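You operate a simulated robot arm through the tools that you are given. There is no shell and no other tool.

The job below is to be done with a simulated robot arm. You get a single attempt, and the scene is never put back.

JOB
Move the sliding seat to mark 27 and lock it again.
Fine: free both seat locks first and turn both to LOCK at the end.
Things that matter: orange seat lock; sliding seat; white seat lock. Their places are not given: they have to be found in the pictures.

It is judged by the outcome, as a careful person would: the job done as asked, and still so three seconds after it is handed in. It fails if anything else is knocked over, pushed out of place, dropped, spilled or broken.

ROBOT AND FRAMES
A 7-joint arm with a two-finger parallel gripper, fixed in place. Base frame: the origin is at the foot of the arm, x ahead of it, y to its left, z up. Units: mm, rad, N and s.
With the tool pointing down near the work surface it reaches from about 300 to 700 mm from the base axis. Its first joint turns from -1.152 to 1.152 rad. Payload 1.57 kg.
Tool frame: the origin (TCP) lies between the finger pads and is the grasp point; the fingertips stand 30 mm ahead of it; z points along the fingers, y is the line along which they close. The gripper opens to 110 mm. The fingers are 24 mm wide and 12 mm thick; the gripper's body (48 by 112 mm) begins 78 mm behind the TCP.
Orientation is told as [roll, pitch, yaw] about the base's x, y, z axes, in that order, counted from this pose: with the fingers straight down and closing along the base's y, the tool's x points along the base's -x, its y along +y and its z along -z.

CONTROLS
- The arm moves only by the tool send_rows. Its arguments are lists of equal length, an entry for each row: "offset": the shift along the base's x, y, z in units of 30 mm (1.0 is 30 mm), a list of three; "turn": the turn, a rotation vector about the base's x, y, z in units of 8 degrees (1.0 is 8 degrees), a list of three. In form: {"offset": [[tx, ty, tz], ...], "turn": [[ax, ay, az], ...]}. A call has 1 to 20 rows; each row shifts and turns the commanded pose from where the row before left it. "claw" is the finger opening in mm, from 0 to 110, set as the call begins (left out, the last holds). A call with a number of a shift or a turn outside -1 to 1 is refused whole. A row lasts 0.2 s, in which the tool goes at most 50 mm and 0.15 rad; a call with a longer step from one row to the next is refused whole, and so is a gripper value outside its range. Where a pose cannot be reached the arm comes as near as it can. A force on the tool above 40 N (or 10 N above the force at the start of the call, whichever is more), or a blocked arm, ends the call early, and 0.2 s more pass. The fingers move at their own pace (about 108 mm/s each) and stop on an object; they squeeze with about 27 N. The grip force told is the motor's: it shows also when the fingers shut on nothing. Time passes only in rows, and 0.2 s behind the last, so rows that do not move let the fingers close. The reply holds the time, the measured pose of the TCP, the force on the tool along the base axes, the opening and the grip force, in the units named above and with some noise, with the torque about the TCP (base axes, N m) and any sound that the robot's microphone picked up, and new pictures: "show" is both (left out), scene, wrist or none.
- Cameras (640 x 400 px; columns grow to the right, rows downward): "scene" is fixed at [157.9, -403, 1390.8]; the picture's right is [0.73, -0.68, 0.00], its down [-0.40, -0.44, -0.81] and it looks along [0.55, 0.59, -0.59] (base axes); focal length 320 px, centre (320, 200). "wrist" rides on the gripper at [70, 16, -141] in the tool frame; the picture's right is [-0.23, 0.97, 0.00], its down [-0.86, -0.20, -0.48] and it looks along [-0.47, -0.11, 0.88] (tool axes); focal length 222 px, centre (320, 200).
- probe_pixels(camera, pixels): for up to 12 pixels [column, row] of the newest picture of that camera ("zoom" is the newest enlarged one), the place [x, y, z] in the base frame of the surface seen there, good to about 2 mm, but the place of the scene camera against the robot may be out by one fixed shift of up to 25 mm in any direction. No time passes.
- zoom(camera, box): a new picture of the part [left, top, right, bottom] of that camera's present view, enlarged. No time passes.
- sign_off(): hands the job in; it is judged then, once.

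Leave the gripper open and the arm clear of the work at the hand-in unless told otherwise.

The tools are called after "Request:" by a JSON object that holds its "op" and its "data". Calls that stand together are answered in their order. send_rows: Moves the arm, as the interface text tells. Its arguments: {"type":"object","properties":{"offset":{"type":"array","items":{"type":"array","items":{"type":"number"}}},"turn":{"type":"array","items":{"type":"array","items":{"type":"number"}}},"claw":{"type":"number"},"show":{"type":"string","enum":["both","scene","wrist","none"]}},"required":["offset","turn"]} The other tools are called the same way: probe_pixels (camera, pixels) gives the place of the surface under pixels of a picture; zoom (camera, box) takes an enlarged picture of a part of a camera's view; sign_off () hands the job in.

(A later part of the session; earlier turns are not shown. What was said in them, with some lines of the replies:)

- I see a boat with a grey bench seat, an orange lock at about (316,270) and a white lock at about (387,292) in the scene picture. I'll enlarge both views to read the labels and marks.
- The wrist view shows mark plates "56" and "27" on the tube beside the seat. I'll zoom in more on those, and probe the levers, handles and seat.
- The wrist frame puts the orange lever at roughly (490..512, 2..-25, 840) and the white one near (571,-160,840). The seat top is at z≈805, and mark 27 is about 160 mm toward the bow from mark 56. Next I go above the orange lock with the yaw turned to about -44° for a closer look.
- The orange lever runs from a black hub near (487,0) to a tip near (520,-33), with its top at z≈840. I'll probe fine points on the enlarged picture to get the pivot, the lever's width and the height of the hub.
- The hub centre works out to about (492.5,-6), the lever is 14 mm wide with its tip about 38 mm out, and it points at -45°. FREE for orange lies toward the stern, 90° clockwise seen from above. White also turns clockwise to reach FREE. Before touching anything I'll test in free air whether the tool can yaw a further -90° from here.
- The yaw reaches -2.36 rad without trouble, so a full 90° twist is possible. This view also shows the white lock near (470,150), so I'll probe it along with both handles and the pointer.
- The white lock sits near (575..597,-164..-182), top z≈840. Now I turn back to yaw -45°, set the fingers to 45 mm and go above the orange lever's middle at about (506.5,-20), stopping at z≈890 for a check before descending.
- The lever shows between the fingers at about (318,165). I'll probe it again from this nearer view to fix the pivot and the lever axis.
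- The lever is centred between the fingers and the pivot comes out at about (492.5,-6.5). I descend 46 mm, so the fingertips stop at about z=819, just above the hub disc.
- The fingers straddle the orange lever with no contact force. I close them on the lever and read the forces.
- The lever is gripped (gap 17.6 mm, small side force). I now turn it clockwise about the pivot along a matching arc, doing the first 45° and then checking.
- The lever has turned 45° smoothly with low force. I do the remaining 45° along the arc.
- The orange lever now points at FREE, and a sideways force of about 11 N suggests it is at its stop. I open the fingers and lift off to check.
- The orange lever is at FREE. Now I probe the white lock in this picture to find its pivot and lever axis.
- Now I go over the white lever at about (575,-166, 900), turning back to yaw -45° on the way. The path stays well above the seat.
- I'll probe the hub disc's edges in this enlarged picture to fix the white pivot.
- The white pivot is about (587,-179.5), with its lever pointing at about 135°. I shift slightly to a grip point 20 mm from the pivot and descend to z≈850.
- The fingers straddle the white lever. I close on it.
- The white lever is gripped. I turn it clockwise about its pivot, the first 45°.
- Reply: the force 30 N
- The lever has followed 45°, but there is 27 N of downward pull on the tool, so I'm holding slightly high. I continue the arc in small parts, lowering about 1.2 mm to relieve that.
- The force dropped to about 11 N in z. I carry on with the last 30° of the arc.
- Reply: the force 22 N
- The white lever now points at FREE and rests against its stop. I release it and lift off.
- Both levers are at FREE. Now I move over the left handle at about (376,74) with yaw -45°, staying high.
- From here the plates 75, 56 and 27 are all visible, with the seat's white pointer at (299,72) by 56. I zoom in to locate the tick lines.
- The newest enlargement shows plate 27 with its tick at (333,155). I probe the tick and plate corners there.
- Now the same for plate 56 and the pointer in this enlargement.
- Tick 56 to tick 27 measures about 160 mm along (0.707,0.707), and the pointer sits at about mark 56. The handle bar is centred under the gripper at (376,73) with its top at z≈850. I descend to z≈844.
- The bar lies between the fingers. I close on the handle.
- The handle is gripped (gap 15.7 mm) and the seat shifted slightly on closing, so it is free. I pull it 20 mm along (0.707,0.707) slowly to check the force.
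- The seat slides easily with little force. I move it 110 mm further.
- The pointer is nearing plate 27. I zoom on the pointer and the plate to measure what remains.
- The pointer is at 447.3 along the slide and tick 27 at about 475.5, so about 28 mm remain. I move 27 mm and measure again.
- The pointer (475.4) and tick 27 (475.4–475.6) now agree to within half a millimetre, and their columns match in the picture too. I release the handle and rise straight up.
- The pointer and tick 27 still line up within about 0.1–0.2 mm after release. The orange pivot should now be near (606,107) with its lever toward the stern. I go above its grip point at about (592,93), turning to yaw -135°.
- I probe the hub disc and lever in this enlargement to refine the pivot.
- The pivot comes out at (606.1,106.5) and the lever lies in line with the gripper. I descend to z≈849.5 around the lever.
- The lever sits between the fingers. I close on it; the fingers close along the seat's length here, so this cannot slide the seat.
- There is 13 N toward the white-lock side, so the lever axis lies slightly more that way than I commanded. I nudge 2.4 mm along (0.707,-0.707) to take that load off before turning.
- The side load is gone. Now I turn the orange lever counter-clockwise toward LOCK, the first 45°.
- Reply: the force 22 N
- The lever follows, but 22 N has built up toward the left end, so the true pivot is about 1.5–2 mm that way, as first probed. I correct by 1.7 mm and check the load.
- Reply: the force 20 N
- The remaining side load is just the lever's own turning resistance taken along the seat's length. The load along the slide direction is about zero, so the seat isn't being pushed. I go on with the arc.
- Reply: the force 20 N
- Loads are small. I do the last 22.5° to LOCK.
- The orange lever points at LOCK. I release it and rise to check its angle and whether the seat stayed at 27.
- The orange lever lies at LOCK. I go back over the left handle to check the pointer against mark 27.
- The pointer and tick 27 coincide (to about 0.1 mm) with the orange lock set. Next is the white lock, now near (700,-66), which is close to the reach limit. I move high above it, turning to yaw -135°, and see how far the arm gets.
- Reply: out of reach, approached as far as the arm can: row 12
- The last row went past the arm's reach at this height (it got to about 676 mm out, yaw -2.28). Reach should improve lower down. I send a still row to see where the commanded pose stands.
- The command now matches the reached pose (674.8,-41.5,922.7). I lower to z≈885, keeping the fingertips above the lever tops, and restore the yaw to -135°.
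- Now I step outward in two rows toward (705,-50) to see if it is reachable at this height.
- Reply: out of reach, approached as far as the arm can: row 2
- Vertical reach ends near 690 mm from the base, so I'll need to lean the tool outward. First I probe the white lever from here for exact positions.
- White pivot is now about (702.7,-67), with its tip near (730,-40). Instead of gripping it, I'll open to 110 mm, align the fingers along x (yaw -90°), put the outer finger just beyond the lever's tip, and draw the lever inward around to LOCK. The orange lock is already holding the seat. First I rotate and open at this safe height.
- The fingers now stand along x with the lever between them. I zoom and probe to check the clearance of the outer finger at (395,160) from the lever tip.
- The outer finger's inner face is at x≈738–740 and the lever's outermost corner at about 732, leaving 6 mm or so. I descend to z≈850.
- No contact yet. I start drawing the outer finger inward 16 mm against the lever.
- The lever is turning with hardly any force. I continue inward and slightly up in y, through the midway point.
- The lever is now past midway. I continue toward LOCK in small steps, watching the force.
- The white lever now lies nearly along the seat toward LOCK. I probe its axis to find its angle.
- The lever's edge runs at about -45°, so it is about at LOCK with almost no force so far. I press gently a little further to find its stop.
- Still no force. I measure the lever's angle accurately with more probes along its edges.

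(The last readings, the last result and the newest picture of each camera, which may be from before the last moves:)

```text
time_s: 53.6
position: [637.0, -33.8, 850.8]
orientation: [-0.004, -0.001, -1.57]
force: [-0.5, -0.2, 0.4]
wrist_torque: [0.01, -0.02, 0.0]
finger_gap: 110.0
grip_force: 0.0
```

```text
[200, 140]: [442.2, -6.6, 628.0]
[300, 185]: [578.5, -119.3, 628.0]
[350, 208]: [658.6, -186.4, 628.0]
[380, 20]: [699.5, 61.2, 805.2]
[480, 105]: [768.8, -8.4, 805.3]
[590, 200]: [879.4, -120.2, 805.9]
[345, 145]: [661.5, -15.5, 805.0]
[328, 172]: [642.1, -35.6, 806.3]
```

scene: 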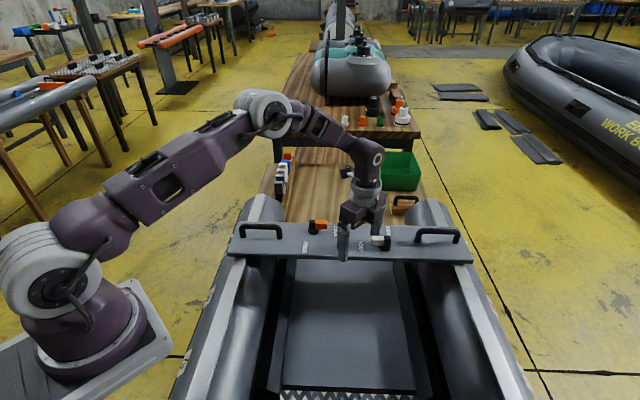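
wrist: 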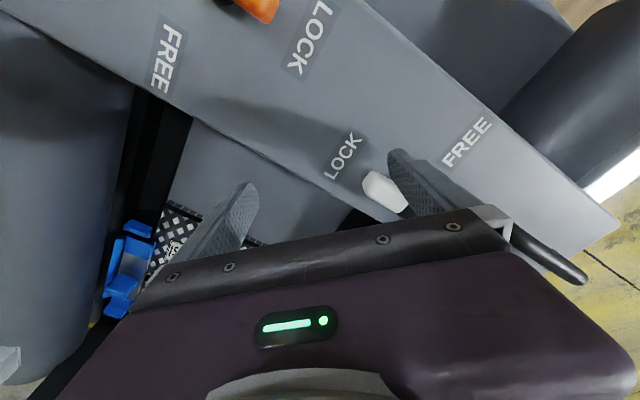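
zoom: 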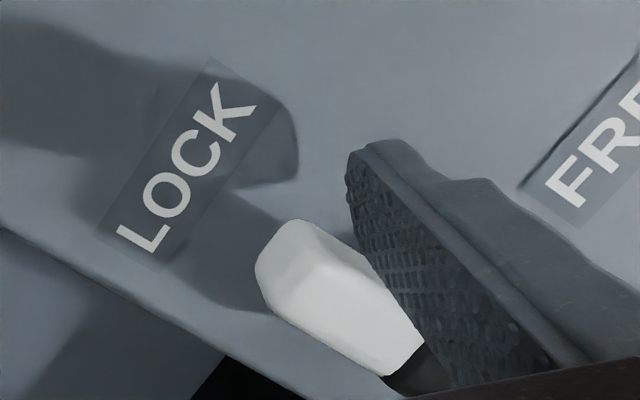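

The edges give -45° to -49°, which is within noise of LOCK but possibly a few degrees short. I keep nudging in 1 mm steps until I feel the stop.

Request:
{"op": "send_rows", "data": {"offset": [[-0.035, 0.01, 0], [-0.035, 0.01, 0], [0, 0, 0]], "turn": [[0, 0, 0], [0, 0, 0], [0, 0, 0]], "claw": 110, "show": "wrist"}}

Request:
{"op": "zoom", "data": {"camera": "wrist", "box": [300, 110, 460, 220]}}

```text
time_s: 54.4
position: [633.9, -32.2, 849.6]
orientation: [-0.003, -0.002, -1.57]
force: [3.7, 1.8, -1.6]
wrist_torque: [0.03, -0.04, 0.16]
finger_gap: 110.3
grip_force: 0.1
```

wrist: 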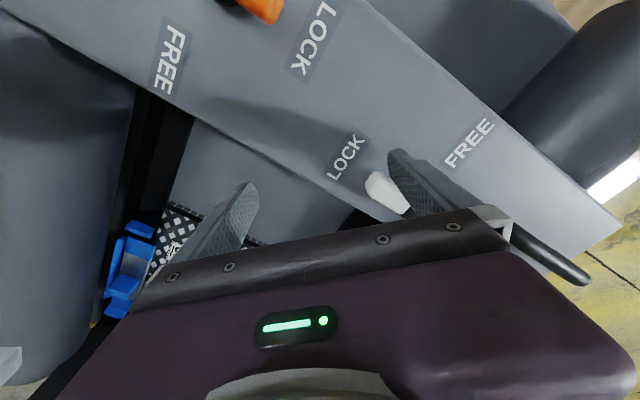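

```text
3.64 times, centred on (380, 165) of wrist
```

zoom: 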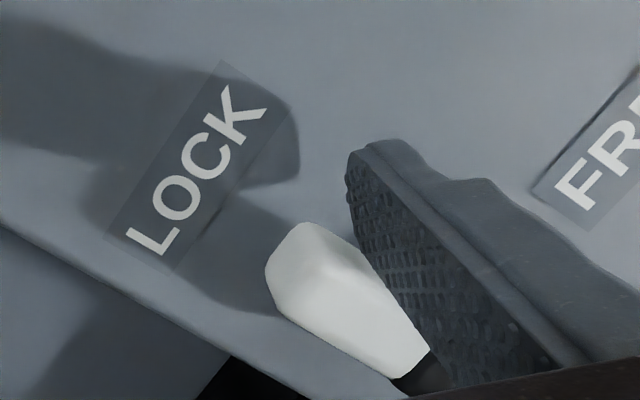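

Force has appeared (3.7 N), so the lever is meeting its stop. One more small nudge to confirm that it's firm.

Request:
{"op": "send_rows", "data": {"offset": [[-0.04, 0.015, 0], [0, 0, 0]], "turn": [[0, 0, 0], [0, 0, 0]], "claw": 110, "show": "none"}}

```text
time_s: 55.0
position: [633.7, -31.6, 848.9]
orientation: [-0.004, -0.002, -1.57]
force: [5.8, 3.1, 0.9]
wrist_torque: [0.05, -0.26, 0.24]
finger_gap: 109.9
grip_force: 0.0
```

The stop is firm, so white is fully at LOCK. I back the finger off 6 mm and lift clear.

Request:
{"op": "send_rows", "data": {"offset": [[0.2, 0, 0], [0, 0, 0.7], [0, 0, 1.0], [0, 0, 0.6]], "turn": [[0, 0, 0], [0, 0, 0], [0, 0, 0], [0, 0, 0]], "claw": 110, "show": "both"}}

Request:
{"op": "zoom", "data": {"camera": "scene", "box": [300, 205, 430, 285]}}

Request:
{"op": "zoom", "data": {"camera": "wrist", "box": [300, 90, 460, 200]}}

```text
time_s: 56.0
position: [637.9, -31.6, 917.7]
orientation: [-0.005, -0.001, -1.57]
force: [-1.0, -0.9, 0.7]
wrist_torque: [0.0, -0.03, -0.02]
finger_gap: 109.9
grip_force: 0.1
```

scene: 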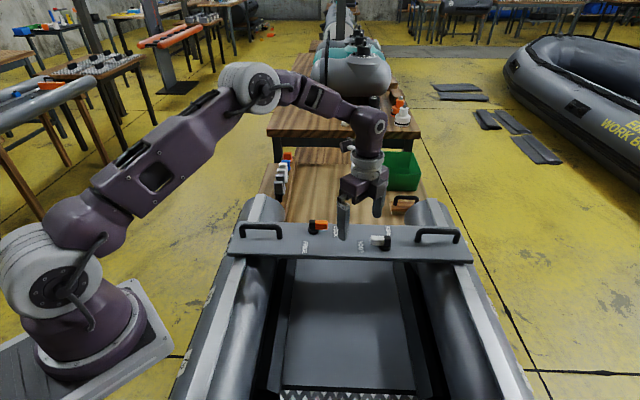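
wrist: 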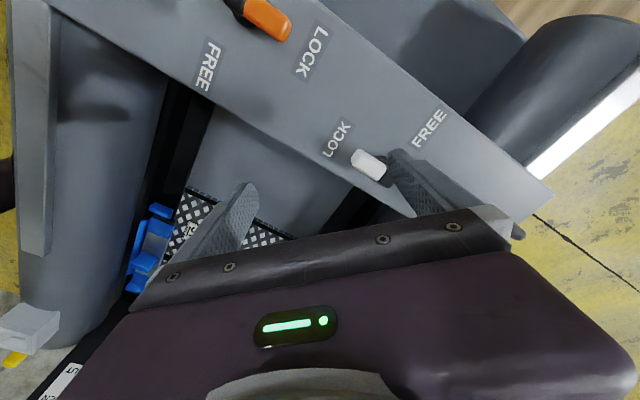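

```text
4.92 times, centred on (365, 245) of scene
```

zoom: 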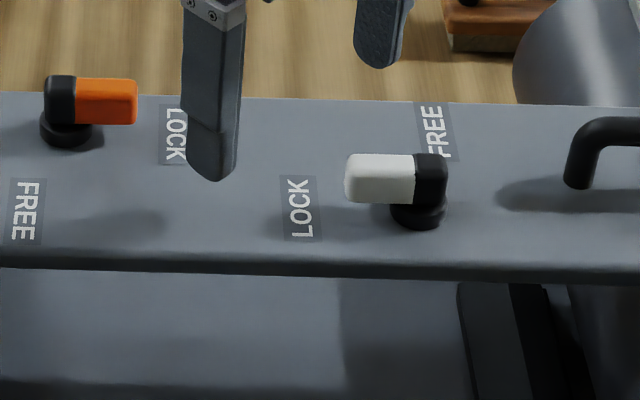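

```text
3.64 times, centred on (380, 145) of wrist
```

zoom: 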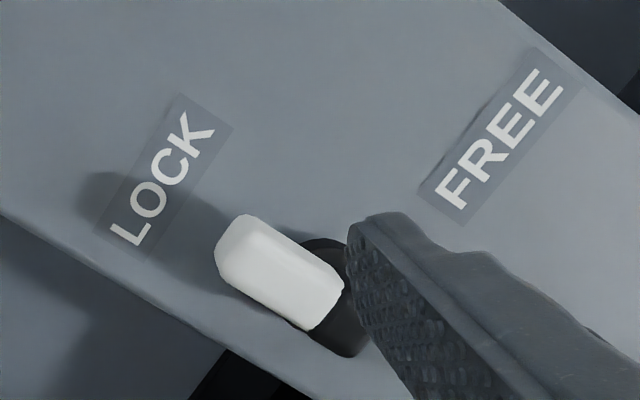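

White is at LOCK. To be sure orange is hard on its stop too, I go over it with yaw -45° and the fingers at 45 mm so I can nudge it the same way.

Request:
{"op": "send_rows", "data": {"offset": [[-0.067, 0.657, 0], [-0.067, 0.657, 0], [-0.067, 0.657, 0], [-0.067, 0.657, 0], [-0.067, 0.657, 0], [-0.067, 0.657, 0], [0, 0, -0.4]], "turn": [[0, 0, 0.9375], [0, 0, 0.9375], [0, 0, 0.9375], [0, 0, 0.9375], [0, 0, 0.9375], [0, 0, 0.9375], [0, 0, 0]], "claw": 45, "show": "wrist"}}

Request:
{"op": "zoom", "data": {"camera": "wrist", "box": [250, 100, 390, 190]}}

```text
time_s: 57.6
position: [626.4, 85.3, 905.1]
orientation: [-0.007, -0.002, -0.784]
force: [-0.6, 0.5, 0.0]
wrist_torque: [0.01, 0.02, 0.03]
finger_gap: 44.8
grip_force: 0.0
```

wrist: 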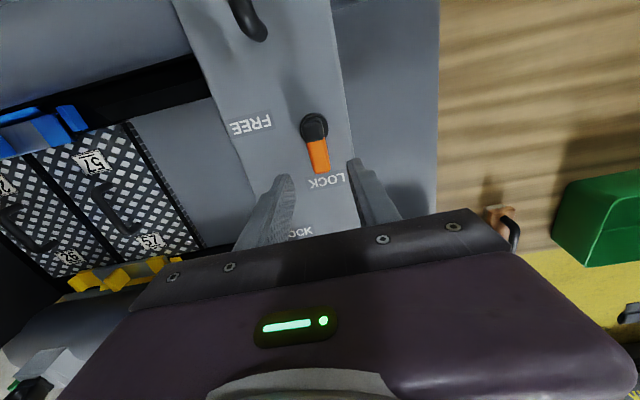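

```text
4.44 times, centred on (320, 145) of wrist
```

zoom: 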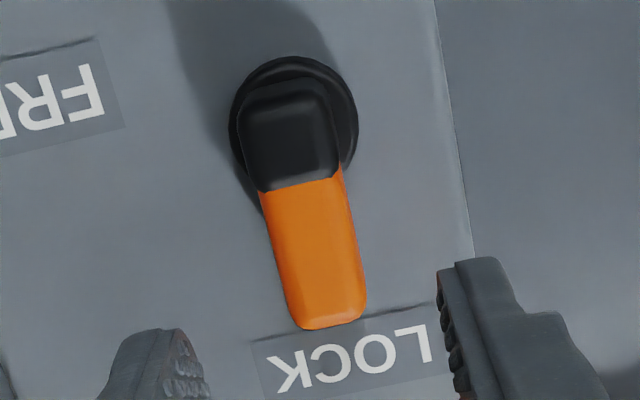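

I descend around the orange lever and move the stern-side finger toward it.

Request:
{"op": "send_rows", "data": {"offset": [[0, 0, -0.7], [0, 0, -0.7], [0, 0, -0.42], [0.13, 0.13, 0], [0.12, 0.12, 0]], "turn": [[0, 0, 0], [0, 0, 0], [0, 0, 0], [0, 0, 0], [0, 0, 0]], "claw": 45, "show": "wrist"}}

```text
time_s: 58.8
position: [633.6, 92.6, 851.7]
orientation: [-0.006, -0.001, -0.786]
force: [-0.3, -0.8, -0.3]
wrist_torque: [-0.03, 0.02, 0.03]
finger_gap: 45.2
grip_force: 0.0
```

wrist: 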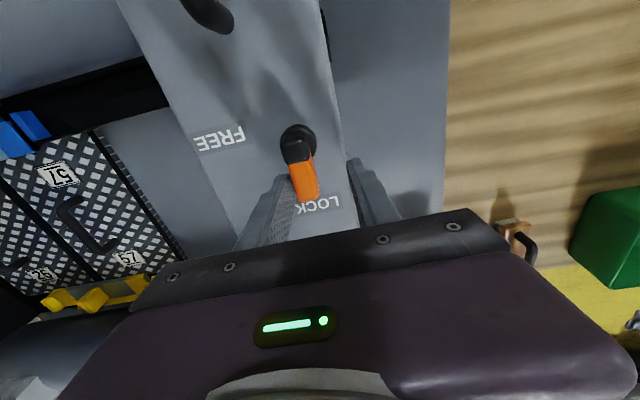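

About 4 mm remain before contact. I go on in small steps and watch the force.

Request:
{"op": "send_rows", "data": {"offset": [[0.035, 0.035, 0], [0.035, 0.035, 0], [0.03, 0.03, 0], [0, 0, 0]], "turn": [[0, 0, 0], [0, 0, 0], [0, 0, 0], [0, 0, 0]], "claw": 45, "show": "wrist"}}

```text
time_s: 59.8
position: [637.4, 95.4, 851.4]
orientation: [-0.005, -0.002, -0.785]
force: [-1.3, -3.3, 0.4]
wrist_torque: [-0.07, 0.0, 0.06]
finger_gap: 48.2
grip_force: 1.5
```

wrist: 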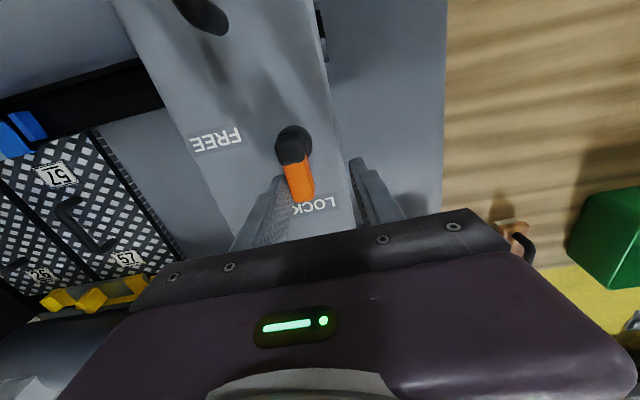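

The finger met firm resistance (the gap was forced from 45 to 48 mm) where the lever already stood, so orange is on its LOCK stop. I back off to the centre and lift.

Request:
{"op": "send_rows", "data": {"offset": [[-0.17, -0.17, 0], [-0.18, -0.18, 0], [0, 0, 0.8], [0, 0, 1.0], [0, 0, 0.7]], "turn": [[0, 0, 0], [0, 0, 0], [0, 0, 0], [0, 0, 0], [0, 0, 0]], "claw": 45, "show": "both"}}

```text
time_s: 61.0
position: [626.2, 86.6, 927.6]
orientation: [-0.004, -0.002, -0.785]
force: [-1.0, -0.3, -0.4]
wrist_torque: [-0.02, 0.03, 0.02]
finger_gap: 45.3
grip_force: 0.0
```

scene: 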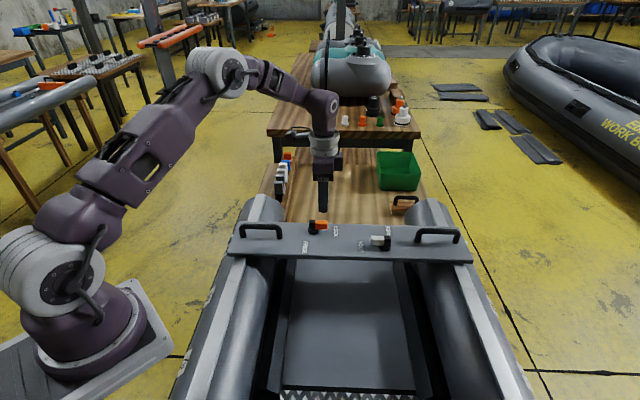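
wrist: 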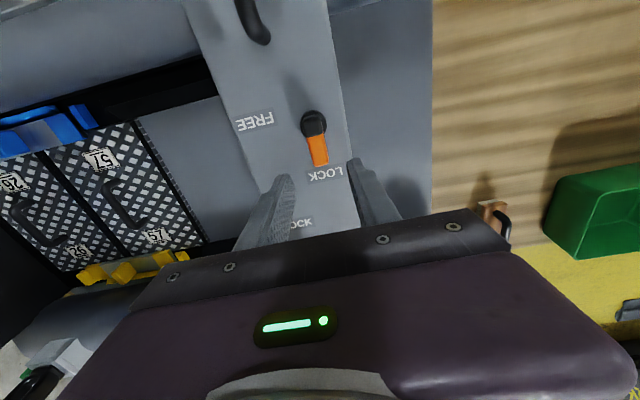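

Both levers are at LOCK. I return over the left handle for a last look at the pointer against mark 27.

Request:
{"op": "send_rows", "data": {"offset": [[-0.9, 0.65, 0], [-0.9, 0.65, 0], [-0.9, 0.65, 0], [-0.9, 0.65, 0], [-0.9, 0.6, 0], [0, 0, 0]], "turn": [[0, 0, 0], [0, 0, 0], [0, 0, 0], [0, 0, 0], [0, 0, 0], [0, 0, 0]], "claw": 60, "show": "wrist"}}

Request:
{"op": "zoom", "data": {"camera": "wrist", "box": [260, 30, 340, 90]}}

```text
time_s: 62.4
position: [490.3, 180.3, 927.0]
orientation: [-0.004, -0.002, -0.785]
force: [0.4, 0.4, -0.3]
wrist_torque: [0.0, -0.02, 0.0]
finger_gap: 60.0
grip_force: 0.0
```

wrist: 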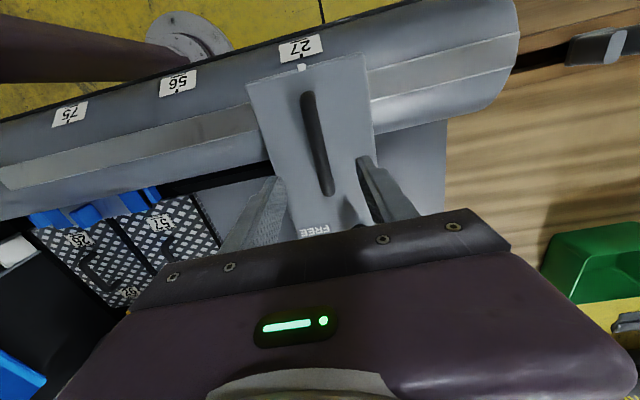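

```text
6.67 times, centred on (300, 60) of wrist
```

zoom: 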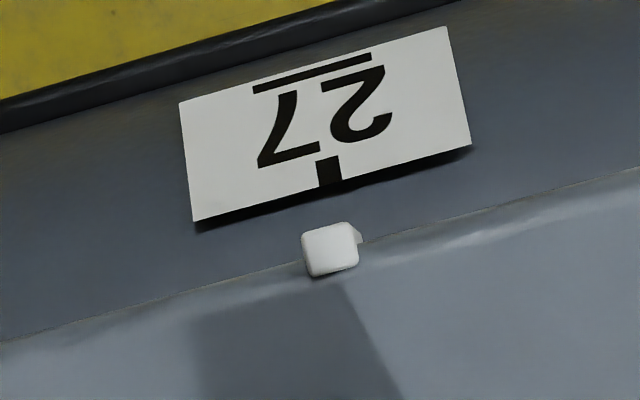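

Pointer and tick 27 coincide within about 0.3 mm, and both locks are set. I raise the arm well clear with the gripper open and take a last overall look.

Request:
{"op": "send_rows", "data": {"offset": [[-0.1, -0.2, 1.0], [-0.1, -0.2, 1.0], [-0.1, -0.2, 1.0], [-0.1, -0.2, 1.0], [-0.1, -0.2, 1.0], [0, -0.2, 1.0]], "turn": [[0, 0, 0], [0, 0, 0], [0, 0, 0], [0, 0, 0], [0, 0, 0], [0, 0, 0]], "claw": 110, "show": "both"}}

Request:
{"op": "zoom", "data": {"camera": "scene", "box": [210, 195, 490, 370]}}

```text
time_s: 63.8
position: [476.3, 146.1, 1106.7]
orientation: [-0.006, -0.003, -0.787]
force: [-0.1, 0.3, -0.4]
wrist_torque: [-0.02, 0.03, 0.0]
finger_gap: 109.9
grip_force: 0.0
```

scene: 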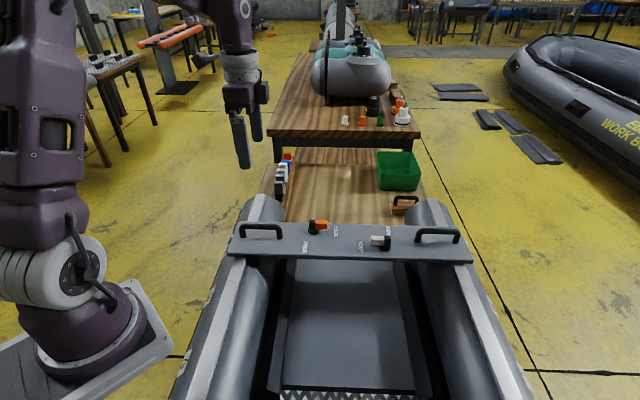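
wrist: 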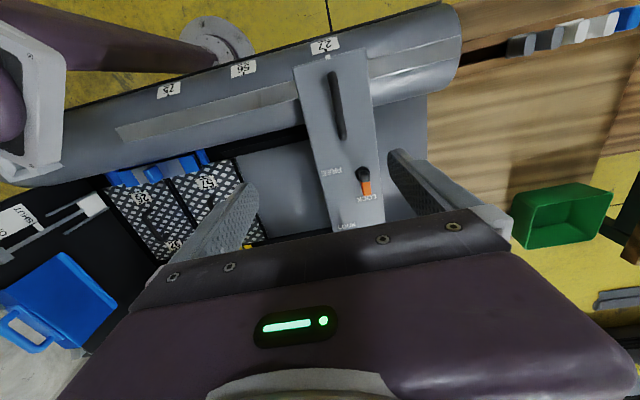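

```text
2.29 times, centred on (350, 282) of scene
```

zoom: 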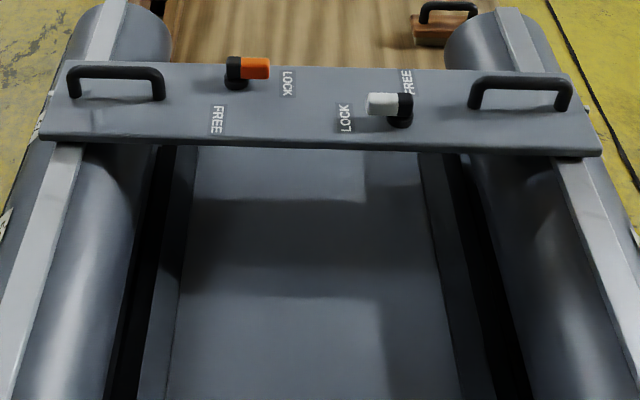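

The seat is at mark 27, both levers point to LOCK, and nothing else has moved. The gripper is open and the arm is clear, so I hand the job in.

Request:
{"op": "sign_off", "data": {}}

```text
The job is handed in.
```

The sliding seat is at mark 27 and both seat locks are turned to LOCK. I have handed the job in, but no verdict came back with the hand-in.

- **Position:** the seat's pointer lined up with the 27 tick to within about 0.3 mm. I checked this after both locks were set.
- **Locks:** I freed orange and then white before moving the seat about 160 mm by its left handle. Afterwards I turned both to LOCK and nudged each lever until it met its stop.
- **White lock:** with the seat at 27, this lever was just past the arm's straight-down reach. I drew it round to LOCK with one finger instead of gripping it.
- **Surroundings:** the last pictures show nothing else moved or knocked over. The gripper is open and the arm is well clear of the seat.
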